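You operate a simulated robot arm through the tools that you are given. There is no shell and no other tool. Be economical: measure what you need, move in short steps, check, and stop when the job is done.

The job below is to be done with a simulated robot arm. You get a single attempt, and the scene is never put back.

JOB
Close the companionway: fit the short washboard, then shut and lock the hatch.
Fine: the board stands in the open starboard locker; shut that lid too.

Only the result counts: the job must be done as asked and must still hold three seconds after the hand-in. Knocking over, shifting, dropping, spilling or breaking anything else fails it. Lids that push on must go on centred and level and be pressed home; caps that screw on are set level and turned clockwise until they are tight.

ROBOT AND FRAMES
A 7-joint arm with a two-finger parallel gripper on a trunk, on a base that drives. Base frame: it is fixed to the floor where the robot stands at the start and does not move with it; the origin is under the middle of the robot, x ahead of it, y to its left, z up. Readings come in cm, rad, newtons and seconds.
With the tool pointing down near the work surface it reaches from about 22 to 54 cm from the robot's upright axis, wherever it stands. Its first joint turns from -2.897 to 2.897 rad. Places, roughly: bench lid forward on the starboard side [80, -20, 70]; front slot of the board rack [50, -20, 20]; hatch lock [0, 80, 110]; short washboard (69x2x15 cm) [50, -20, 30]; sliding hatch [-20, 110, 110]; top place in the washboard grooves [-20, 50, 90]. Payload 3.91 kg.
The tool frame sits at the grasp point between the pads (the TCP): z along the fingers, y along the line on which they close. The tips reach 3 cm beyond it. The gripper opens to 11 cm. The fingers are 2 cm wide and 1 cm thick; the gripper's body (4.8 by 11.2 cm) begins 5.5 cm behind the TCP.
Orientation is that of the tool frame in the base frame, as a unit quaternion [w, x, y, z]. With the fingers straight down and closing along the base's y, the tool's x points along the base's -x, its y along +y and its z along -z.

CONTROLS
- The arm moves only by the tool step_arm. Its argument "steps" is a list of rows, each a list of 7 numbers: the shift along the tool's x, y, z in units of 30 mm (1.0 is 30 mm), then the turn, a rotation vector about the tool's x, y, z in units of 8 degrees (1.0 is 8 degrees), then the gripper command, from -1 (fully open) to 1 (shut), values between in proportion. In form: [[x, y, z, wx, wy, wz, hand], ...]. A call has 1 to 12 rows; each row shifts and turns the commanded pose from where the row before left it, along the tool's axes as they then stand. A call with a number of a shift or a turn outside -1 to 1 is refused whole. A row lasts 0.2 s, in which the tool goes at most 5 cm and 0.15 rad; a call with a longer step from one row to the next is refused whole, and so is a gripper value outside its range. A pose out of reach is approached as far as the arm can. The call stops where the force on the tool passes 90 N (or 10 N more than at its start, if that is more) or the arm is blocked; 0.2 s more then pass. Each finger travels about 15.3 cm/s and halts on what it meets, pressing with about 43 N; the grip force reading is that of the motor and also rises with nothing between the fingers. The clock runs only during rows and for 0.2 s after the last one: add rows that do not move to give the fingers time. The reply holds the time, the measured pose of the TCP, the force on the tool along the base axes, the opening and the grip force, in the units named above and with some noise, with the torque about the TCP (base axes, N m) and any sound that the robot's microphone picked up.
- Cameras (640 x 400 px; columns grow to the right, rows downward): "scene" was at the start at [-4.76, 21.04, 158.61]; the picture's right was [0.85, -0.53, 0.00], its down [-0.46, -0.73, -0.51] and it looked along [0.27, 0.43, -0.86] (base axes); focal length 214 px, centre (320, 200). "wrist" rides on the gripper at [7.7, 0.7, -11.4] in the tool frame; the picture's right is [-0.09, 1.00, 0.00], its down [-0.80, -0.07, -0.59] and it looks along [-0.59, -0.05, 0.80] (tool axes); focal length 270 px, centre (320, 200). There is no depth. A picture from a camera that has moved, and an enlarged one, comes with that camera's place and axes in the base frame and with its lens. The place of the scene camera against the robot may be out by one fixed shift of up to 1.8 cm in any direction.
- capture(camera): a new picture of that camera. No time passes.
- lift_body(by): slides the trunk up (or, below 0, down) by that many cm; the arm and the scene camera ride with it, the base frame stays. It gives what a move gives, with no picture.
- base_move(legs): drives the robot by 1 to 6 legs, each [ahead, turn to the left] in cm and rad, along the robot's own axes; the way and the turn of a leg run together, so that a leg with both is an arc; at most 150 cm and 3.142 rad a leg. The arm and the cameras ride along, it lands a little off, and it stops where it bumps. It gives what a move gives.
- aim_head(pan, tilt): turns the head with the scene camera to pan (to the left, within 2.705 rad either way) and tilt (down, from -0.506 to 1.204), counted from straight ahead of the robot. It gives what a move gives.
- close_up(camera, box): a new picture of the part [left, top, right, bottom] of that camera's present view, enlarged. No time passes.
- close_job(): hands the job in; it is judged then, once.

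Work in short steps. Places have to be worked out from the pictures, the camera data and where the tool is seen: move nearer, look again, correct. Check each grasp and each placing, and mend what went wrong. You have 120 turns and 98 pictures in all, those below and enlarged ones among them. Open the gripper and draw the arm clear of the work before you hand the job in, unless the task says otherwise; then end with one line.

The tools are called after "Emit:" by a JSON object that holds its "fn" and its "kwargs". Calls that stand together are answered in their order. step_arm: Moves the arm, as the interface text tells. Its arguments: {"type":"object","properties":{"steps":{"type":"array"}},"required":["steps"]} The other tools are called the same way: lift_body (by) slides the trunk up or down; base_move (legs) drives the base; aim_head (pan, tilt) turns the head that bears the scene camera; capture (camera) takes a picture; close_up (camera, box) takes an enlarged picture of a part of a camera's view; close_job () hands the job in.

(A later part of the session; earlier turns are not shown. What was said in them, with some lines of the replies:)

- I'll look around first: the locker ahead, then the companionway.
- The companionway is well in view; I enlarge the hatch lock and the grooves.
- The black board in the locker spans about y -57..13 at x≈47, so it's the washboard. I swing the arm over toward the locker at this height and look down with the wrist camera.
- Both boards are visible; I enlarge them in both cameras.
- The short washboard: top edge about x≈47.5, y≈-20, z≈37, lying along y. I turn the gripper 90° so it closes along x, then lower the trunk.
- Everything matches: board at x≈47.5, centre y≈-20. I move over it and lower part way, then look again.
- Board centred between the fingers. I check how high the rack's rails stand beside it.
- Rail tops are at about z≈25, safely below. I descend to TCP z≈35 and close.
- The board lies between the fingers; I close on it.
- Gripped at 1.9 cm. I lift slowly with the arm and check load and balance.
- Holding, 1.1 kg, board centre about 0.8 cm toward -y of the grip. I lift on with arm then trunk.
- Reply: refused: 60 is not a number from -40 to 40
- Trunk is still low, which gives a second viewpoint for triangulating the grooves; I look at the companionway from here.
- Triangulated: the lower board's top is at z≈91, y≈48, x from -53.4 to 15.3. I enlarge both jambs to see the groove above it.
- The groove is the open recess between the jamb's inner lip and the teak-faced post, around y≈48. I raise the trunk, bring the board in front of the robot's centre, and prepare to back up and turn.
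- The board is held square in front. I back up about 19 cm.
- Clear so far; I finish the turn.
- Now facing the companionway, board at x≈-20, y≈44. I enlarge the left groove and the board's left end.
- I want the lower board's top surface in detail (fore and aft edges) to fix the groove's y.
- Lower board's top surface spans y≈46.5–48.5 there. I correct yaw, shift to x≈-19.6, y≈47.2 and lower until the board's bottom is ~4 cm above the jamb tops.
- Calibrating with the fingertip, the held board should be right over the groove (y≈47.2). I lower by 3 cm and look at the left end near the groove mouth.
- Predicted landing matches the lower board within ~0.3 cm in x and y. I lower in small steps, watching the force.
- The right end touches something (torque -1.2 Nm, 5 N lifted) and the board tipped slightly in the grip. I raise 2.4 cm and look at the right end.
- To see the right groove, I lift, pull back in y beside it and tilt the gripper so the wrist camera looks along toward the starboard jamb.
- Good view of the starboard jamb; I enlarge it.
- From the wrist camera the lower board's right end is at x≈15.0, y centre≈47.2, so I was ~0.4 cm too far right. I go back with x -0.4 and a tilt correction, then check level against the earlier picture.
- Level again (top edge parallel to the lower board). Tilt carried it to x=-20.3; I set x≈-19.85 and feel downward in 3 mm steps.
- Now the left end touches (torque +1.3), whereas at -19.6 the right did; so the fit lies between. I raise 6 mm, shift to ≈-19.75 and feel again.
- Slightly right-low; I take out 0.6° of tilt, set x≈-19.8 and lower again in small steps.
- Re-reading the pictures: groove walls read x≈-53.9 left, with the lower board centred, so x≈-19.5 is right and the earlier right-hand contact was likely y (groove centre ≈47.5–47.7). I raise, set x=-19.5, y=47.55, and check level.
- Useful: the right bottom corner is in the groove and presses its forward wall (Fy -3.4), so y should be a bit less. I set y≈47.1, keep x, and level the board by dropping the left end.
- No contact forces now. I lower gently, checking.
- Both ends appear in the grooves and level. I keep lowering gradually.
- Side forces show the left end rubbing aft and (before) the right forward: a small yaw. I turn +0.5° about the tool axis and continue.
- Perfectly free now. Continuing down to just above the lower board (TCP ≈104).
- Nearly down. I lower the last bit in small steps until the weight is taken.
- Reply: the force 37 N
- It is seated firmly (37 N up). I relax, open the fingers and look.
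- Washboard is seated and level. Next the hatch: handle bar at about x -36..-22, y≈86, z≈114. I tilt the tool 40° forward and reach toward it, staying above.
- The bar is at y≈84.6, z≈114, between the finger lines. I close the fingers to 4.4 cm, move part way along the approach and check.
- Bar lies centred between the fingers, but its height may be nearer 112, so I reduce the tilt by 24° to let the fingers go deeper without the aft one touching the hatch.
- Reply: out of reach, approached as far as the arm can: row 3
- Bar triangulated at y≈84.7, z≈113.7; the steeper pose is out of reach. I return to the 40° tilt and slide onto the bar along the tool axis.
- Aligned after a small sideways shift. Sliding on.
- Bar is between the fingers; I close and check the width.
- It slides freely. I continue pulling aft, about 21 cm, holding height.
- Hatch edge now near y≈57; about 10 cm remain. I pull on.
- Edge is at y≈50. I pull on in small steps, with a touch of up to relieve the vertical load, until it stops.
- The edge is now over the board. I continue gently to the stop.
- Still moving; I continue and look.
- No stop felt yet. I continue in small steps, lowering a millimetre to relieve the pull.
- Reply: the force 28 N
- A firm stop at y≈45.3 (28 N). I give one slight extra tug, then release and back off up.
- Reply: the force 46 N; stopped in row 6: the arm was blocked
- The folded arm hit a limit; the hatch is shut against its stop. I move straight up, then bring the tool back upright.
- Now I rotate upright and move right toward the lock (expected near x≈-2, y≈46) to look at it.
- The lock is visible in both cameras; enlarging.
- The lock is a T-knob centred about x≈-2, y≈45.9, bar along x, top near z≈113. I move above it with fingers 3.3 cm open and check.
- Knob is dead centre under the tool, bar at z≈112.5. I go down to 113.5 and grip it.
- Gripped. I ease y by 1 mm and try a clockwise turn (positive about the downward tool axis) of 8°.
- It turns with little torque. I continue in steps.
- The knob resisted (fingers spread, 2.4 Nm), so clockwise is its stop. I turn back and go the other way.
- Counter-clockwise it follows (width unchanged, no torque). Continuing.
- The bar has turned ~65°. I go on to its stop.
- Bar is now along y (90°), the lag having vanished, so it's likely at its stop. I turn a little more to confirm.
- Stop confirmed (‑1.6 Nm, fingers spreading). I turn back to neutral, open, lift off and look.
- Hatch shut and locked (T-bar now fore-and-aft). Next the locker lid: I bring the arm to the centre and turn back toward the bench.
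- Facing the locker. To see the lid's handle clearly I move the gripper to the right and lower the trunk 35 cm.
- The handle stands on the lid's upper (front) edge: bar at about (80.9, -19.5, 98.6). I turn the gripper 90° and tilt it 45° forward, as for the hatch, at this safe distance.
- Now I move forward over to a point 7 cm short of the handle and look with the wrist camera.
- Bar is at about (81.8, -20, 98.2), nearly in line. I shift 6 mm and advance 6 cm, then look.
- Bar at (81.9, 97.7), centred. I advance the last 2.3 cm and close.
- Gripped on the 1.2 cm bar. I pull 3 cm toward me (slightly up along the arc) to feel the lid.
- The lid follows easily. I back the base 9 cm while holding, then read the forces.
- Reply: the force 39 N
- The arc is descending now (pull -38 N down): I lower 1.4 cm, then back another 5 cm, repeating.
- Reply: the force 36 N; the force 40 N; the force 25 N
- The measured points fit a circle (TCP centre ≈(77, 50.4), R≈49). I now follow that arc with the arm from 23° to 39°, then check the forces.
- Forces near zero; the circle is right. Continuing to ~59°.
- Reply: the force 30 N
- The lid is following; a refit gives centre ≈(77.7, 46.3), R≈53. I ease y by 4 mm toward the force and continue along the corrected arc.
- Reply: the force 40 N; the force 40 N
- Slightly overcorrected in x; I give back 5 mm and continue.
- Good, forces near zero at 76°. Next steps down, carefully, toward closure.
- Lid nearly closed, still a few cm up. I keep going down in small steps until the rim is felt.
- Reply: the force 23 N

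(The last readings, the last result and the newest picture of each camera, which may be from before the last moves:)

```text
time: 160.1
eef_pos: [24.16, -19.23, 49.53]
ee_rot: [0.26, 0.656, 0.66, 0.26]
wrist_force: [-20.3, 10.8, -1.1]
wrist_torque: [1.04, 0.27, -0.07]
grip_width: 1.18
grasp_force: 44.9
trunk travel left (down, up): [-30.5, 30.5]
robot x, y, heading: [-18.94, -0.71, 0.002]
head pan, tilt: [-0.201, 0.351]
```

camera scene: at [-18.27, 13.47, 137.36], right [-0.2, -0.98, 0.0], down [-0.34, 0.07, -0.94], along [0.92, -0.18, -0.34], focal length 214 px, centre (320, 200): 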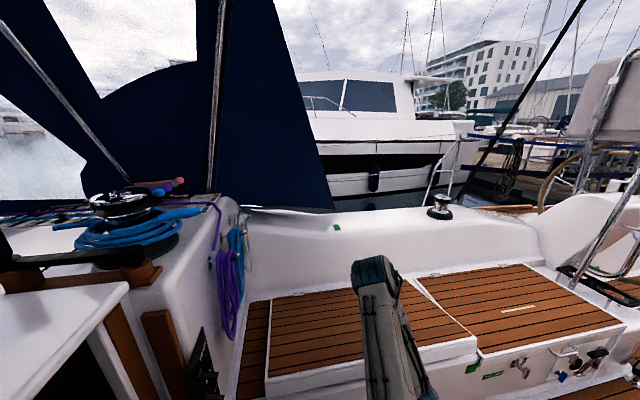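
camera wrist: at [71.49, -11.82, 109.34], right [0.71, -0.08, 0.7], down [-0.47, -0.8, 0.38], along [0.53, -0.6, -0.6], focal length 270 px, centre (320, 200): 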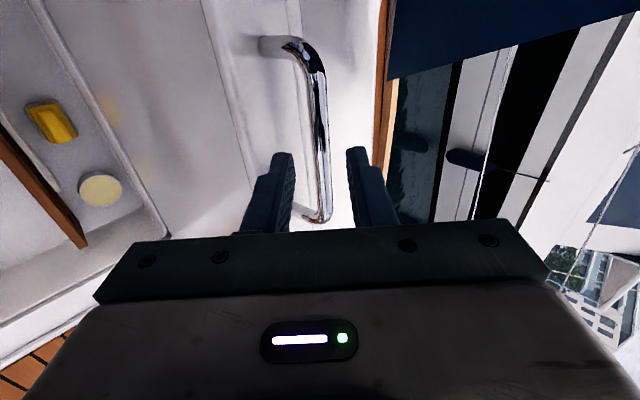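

Emit:
{"fn": "step_arm", "kwargs": {"steps": [[0, -0.2, 0.06, 0, 0, 0, 1], [0, -0.14, 0.12, 0, 0, 0, 1], [0, -0.14, 0.12, 0, 0, 0, 1], [0, 0, 0, 0, 0, 0, 1]]}}

Emit:
{"fn": "close_up", "kwargs": {"camera": "scene", "box": [240, 250, 520, 400]}}

```text
time: 161.1
eef_pos: [24.17, -19.19, 48.2]
ee_rot: [0.261, 0.653, 0.661, 0.263]
wrist_force: [3.3, 6.6, 0.6]
wrist_torque: [0.86, -0.1, -0.44]
grip_width: 1.17
grasp_force: 45.3
trunk travel left (down, up): [-30.5, 30.5]
robot x, y, heading: [-19.32, -0.27, 0.0]
head pan, tilt: [-0.201, 0.351]
```

```text
2.29 times, centred on (380, 325) of scene
camera zoom: at [-18.34, 13.51, 137.36], right [-0.2, -0.98, 0.0], down [-0.34, 0.07, -0.94], along [0.92, -0.18, -0.34], focal length 490 px, centre (183, -86)
```

zoom: 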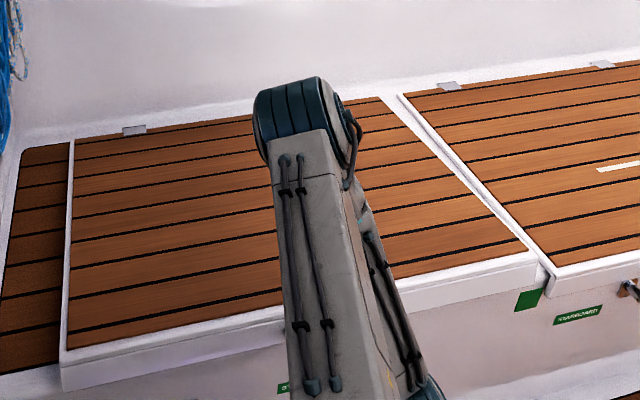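

Almost down. Continuing in 4 mm steps to contact.

Emit:
{"fn": "step_arm", "kwargs": {"steps": [[0, -0.1, 0.1, 0, 0, 0, 1], [0, -0.1, 0.1, 0, 0, 0, 1], [0, 0, 0, 0, 0, 0, 1]]}}

Emit:
{"fn": "step_arm", "kwargs": {"steps": [[0, -0.1, 0.1, 0, 0, 0, 1], [0, -0.1, 0.1, 0, 0, 0, 1], [0, 0, 0, 0, 0, 0, 1]]}}

Emit:
{"fn": "step_arm", "kwargs": {"steps": [[0, -0.1, 0.1, 0, 0, 0, 1], [0, -0.1, 0.1, 0, 0, 0, 1], [0, 0, 0, 0, 0, 0, 1]]}}

```text
time: 161.9
eef_pos: [24.18, -19.25, 47.18]
ee_rot: [0.261, 0.653, 0.661, 0.263]
wrist_force: [16.1, 3.4, -0.2]
wrist_torque: [0.72, -0.28, -0.5]
grip_width: 1.17
grasp_force: 45.1
trunk travel left (down, up): [-30.5, 30.5]
robot x, y, heading: [-18.92, -0.25, 0.005]
head pan, tilt: [-0.201, 0.351]
```

```text
time: 162.7
eef_pos: [24.11, -19.22, 46.29]
ee_rot: [0.26, 0.654, 0.661, 0.262]
wrist_force: [25.0, 10.9, -0.3]
wrist_torque: [0.17, -0.37, -0.96]
grip_width: 1.17
grasp_force: 44.8
trunk travel left (down, up): [-30.5, 30.5]
robot x, y, heading: [-19.45, -0.24, -0.001]
head pan, tilt: [-0.201, 0.351]
```

```text
time: 163.5
eef_pos: [24.22, -19.18, 45.54]
ee_rot: [0.261, 0.653, 0.661, 0.262]
wrist_force: [31.6, 12.9, 0.6]
wrist_torque: [0.91, -0.55, -0.24]
grip_width: 1.19
grasp_force: 45.3
trunk travel left (down, up): [-30.5, 30.5]
robot x, y, heading: [-19.23, -0.37, 0.009]
head pan, tilt: [-0.201, 0.351]
```

I give +0.5 cm in x to relieve the pull and go on down.

Emit:
{"fn": "step_arm", "kwargs": {"steps": [[0, 0.12, 0.12, 0, 0, 0, 1], [0, -0.1, 0.1, 0, 0, 0, 1], [0, -0.1, 0.1, 0, 0, 0, 1], [0, 0, 0, 0, 0, 0, 1]]}}

Emit:
{"fn": "step_arm", "kwargs": {"steps": [[0, -0.08, 0.1, 0, 0, 0, 1], [0, -0.08, 0.1, 0, 0, 0, 1], [0, 0, 0, 0, 0, 0, 1]]}}

Emit:
{"fn": "close_up", "kwargs": {"camera": "scene", "box": [240, 250, 520, 400]}}

```text
time: 164.5
eef_pos: [24.13, -19.26, 44.51]
ee_rot: [0.259, 0.656, 0.66, 0.259]
wrist_force: [-10.7, 19.9, -1.2]
wrist_torque: [1.15, 0.16, 0.08]
grip_width: 1.16
grasp_force: 45.3
trunk travel left (down, up): [-30.5, 30.5]
robot x, y, heading: [-19.49, -0.3, 0.001]
head pan, tilt: [-0.201, 0.351]
```

```text
time: 165.3
eef_pos: [24.19, -19.3, 43.75]
ee_rot: [0.258, 0.655, 0.661, 0.259]
wrist_force: [-27.6, 22.2, -4.4]
wrist_torque: [0.64, 0.52, -0.41]
grip_width: 1.18
grasp_force: 44.8
trunk travel left (down, up): [-30.5, 30.5]
robot x, y, heading: [-19.47, -0.14, 0.003]
head pan, tilt: [-0.201, 0.351]
```

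```text
2.29 times, centred on (380, 325) of scene
camera zoom: at [-18.47, 13.61, 137.35], right [-0.2, -0.98, 0.0], down [-0.34, 0.07, -0.94], along [0.92, -0.18, -0.34], focal length 490 px, centre (183, -86)
```

zoom: 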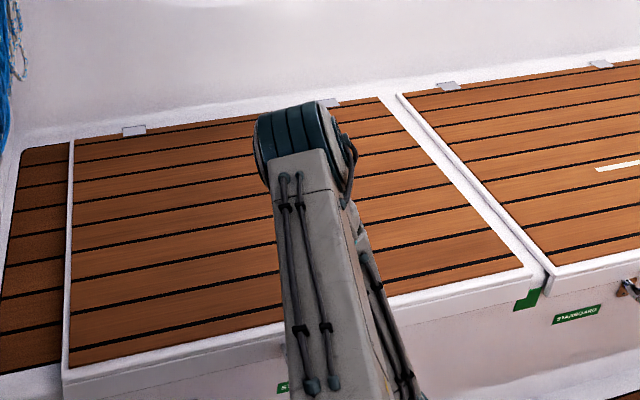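

Close to level with the neighbouring lid, but no rim contact yet. Continue down with x eased -0.3.

Emit:
{"fn": "step_arm", "kwargs": {"steps": [[0, -0.09, -0.08, 0, 0, 0, 1], [0, -0.1, 0.1, 0, 0, 0, 1], [0, -0.1, 0.1, 0, 0, 0, 1], [0, 0, 0, 0, 0, 0, 1]]}}

Emit:
{"fn": "step_arm", "kwargs": {"steps": [[0, -0.1, 0.1, 0, 0, 0, 1], [0, -0.1, 0.1, 0, 0, 0, 1], [0, 0, 0, 0, 0, 0, 1]]}}

```text
time: 166.3
eef_pos: [24.19, -19.3, 43.06]
ee_rot: [0.261, 0.653, 0.661, 0.262]
wrist_force: [-5.1, 23.5, -0.1]
wrist_torque: [0.93, 0.07, -0.32]
grip_width: 1.17
grasp_force: 45.2
trunk travel left (down, up): [-30.5, 30.5]
robot x, y, heading: [-18.8, -0.0, 0.005]
head pan, tilt: [-0.201, 0.351]
```

```text
time: 167.1
eef_pos: [24.18, -19.35, 42.19]
ee_rot: [0.261, 0.653, 0.661, 0.263]
wrist_force: [6.9, 19.8, 1.5]
wrist_torque: [1.49, -0.22, 0.2]
grip_width: 1.18
grasp_force: 45.1
trunk travel left (down, up): [-30.5, 30.5]
robot x, y, heading: [-18.74, -0.02, 0.005]
head pan, tilt: [-0.201, 0.351]
```

Emit:
{"fn": "step_arm", "kwargs": {"steps": [[0, -0.1, 0.12, 0, 0, 0, 1], [0, -0.1, 0.12, 0, 0, 0, 1], [0, 0, 0, 0, 0, 0, 1]]}}

Emit:
{"fn": "step_arm", "kwargs": {"steps": [[0, -0.1, 0.12, 0, 0, 0, 1], [0, -0.1, 0.12, 0, 0, 0, 1], [0, 0, 0, 0, 0, 0, 1]]}}

Emit:
{"fn": "close_up", "kwargs": {"camera": "scene", "box": [240, 250, 520, 400]}}

```text
time: 167.9
eef_pos: [24.2, -19.3, 41.51]
ee_rot: [0.262, 0.654, 0.659, 0.262]
wrist_force: [9.1, 20.0, 26.7]
wrist_torque: [1.13, -0.57, -0.04]
grip_width: 1.14
grasp_force: 45.1
trunk travel left (down, up): [-30.5, 30.5]
robot x, y, heading: [-19.13, -0.2, 0.003]
head pan, tilt: [-0.201, 0.351]
```

```text
time: 168.7
eef_pos: [24.73, -19.52, 41.1]
ee_rot: [0.27, 0.651, 0.658, 0.267]
wrist_force: [14.0, 2.8, 69.0]
wrist_torque: [0.53, -1.11, -0.45]
grip_width: 1.19
grasp_force: 45.0
trunk travel left (down, up): [-30.5, 30.5]
robot x, y, heading: [-19.19, -0.04, 0.003]
head pan, tilt: [-0.201, 0.351]
```

```text
2.29 times, centred on (380, 325) of scene
camera zoom: at [-18.72, 13.76, 137.39], right [-0.2, -0.98, 0.0], down [-0.33, 0.07, -0.94], along [0.92, -0.19, -0.34], focal length 490 px, centre (183, -86)
```

zoom: 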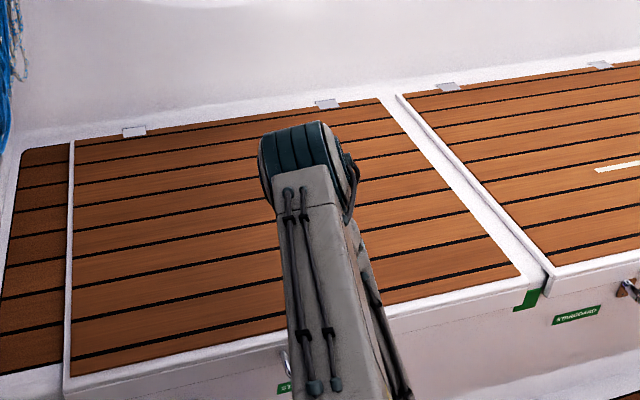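

The lid is home on its rim (69 N up, flush with its neighbour). I ease off, open, and back out along the tool axis.

Emit:
{"fn": "step_arm", "kwargs": {"steps": [[0, 0.1, -0.1, 0, 0, 0, 1], [0, 0, 0, 0, 0, 0, 0.6], [0, 0, 0, 0, 0, 0, 0.4], [0, 0, 0, 0, 0, 0, 0.4], [0, 0, -0.3, 0, 0, 0, 0.4], [0, 0, -0.5, 0, 0, 0, 0.4], [0, 0, -0.7, 0, 0, 0, 0.4], [0, 0, 0, 0, 0, 0, 0.4]]}}

Emit:
{"fn": "capture", "kwargs": {"camera": "wrist"}}

```text
time: 170.5
eef_pos: [21.12, -19.43, 44.06]
ee_rot: [0.259, 0.654, 0.661, 0.261]
wrist_force: [-0.7, 0.2, 0.0]
wrist_torque: [-0.03, -0.01, 0.01]
grip_width: 3.31
grasp_force: 0.1
trunk travel left (down, up): [-30.5, 30.5]
robot x, y, heading: [-18.88, -0.22, 0.005]
head pan, tilt: [-0.201, 0.351]
```

```text
6 pictures are left
camera wrist: at [13.74, -11.73, 52.77], right [0.73, -0.08, 0.68], down [-0.45, -0.8, 0.39], along [0.52, -0.59, -0.62], focal length 270 px, centre (320, 200)
```

wrist: 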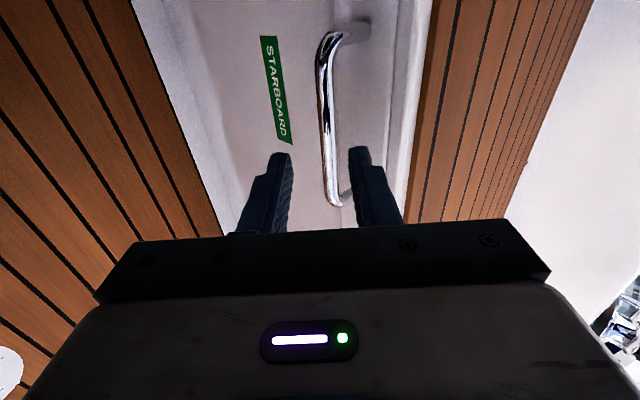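

Fully released. I retreat further, then raise the trunk clear and take a last look.

Emit:
{"fn": "step_arm", "kwargs": {"steps": [[0, 0, -0.6, 0, 0, 0, 0.2], [0, 0.3, -0.6, 0, 0, 0, 0.2], [0, 0.5, -0.5, 0, 0, 0, 0], [0, 0.6, -0.6, 0, 0, 0, 0], [0, 0.6, -0.6, 0, 0, 0, 0], [0, 0.6, -0.6, 0, 0, 0, 0], [0, 0.6, -0.6, 0, 0, 0, 0], [0, 0, 0, 0, 0, 0, 0]]}}

Emit:
{"fn": "lift_body", "kwargs": {"by": 30}}

Emit:
{"fn": "aim_head", "kwargs": {"pan": 0.5, "tilt": 0.8}}

Emit:
{"fn": "capture", "kwargs": {"camera": "scene"}}

Emit:
{"fn": "aim_head", "kwargs": {"pan": 1.5, "tilt": 0.8}}

Emit:
{"fn": "capture", "kwargs": {"camera": "scene"}}

```text
time: 172.3
eef_pos: [19.69, -19.45, 59.58]
ee_rot: [0.26, 0.654, 0.661, 0.261]
wrist_force: [0.6, 0.0, 0.4]
wrist_torque: [0.02, 0.01, -0.02]
grip_width: 5.5
grasp_force: 0.0
trunk travel left (down, up): [-30.5, 30.5]
robot x, y, heading: [-19.42, -0.64, 0.006]
head pan, tilt: [-0.201, 0.351]
```

```text
time: 175.3
eef_pos: [19.75, -19.24, 89.54]
ee_rot: [0.259, 0.654, 0.66, 0.261]
wrist_force: [0.8, 0.8, 0.5]
wrist_torque: [0.0, -0.01, -0.02]
grip_width: 5.5
grasp_force: 0.2
trunk travel left (down, up): [-60.5, 0.5]
robot x, y, heading: [-19.0, -0.13, 0.003]
head pan, tilt: [-0.201, 0.351]
```

```text
time: 176.4
eef_pos: [19.68, -19.28, 89.65]
ee_rot: [0.26, 0.655, 0.66, 0.26]
wrist_force: [-0.2, -0.1, 0.2]
wrist_torque: [-0.02, -0.02, -0.03]
grip_width: 5.49
grasp_force: 0.0
trunk travel left (down, up): [-60.5, 0.5]
robot x, y, heading: [-18.99, -0.03, 0.002]
head pan, tilt: [0.499, 0.799]
```

```text
5 pictures are left
camera scene: at [-20.42, 19.26, 163.41], right [0.48, -0.88, 0.0], down [-0.63, -0.34, -0.7], along [0.61, 0.34, -0.72], focal length 214 px, centre (320, 200)
```

scene: 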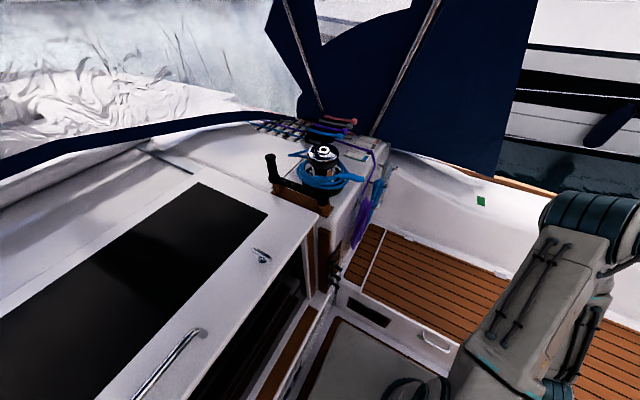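

```text
time: 177.7
eef_pos: [19.72, -19.37, 89.52]
ee_rot: [0.26, 0.654, 0.661, 0.26]
wrist_force: [0.1, 0.7, -0.2]
wrist_torque: [0.02, -0.03, -0.02]
grip_width: 5.52
grasp_force: 0.1
trunk travel left (down, up): [-60.5, 0.5]
robot x, y, heading: [-19.01, 0.13, 0.002]
head pan, tilt: [1.499, 0.799]
```

```text
4 pictures are left
camera scene: at [-26.94, 23.43, 163.4], right [1.0, -0.07, 0.0], down [-0.05, -0.72, -0.7], along [0.05, 0.7, -0.72], focal length 214 px, centre (320, 200)
```

scene: 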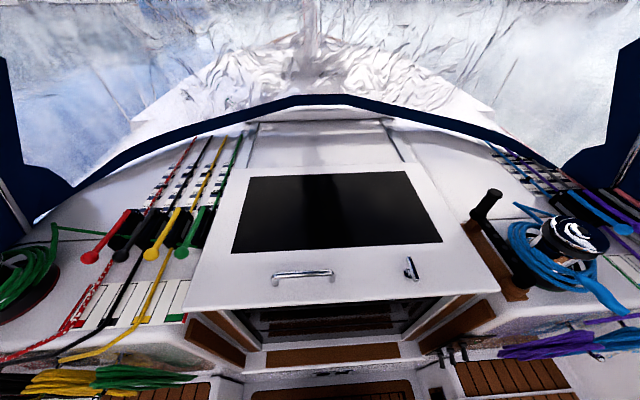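

The pictures show the hatch shut with its lock turned fore-and-aft, the washboard in its grooves below, and the locker lid down. The gripper is open and the arm is clear, so I hand in.

Emit:
{"fn": "close_job", "kwargs": {}}

```text
The job is handed in.
```

The short washboard is fitted in its grooves, the hatch is shut and locked, and the starboard locker lid is closed; the job is handed in.
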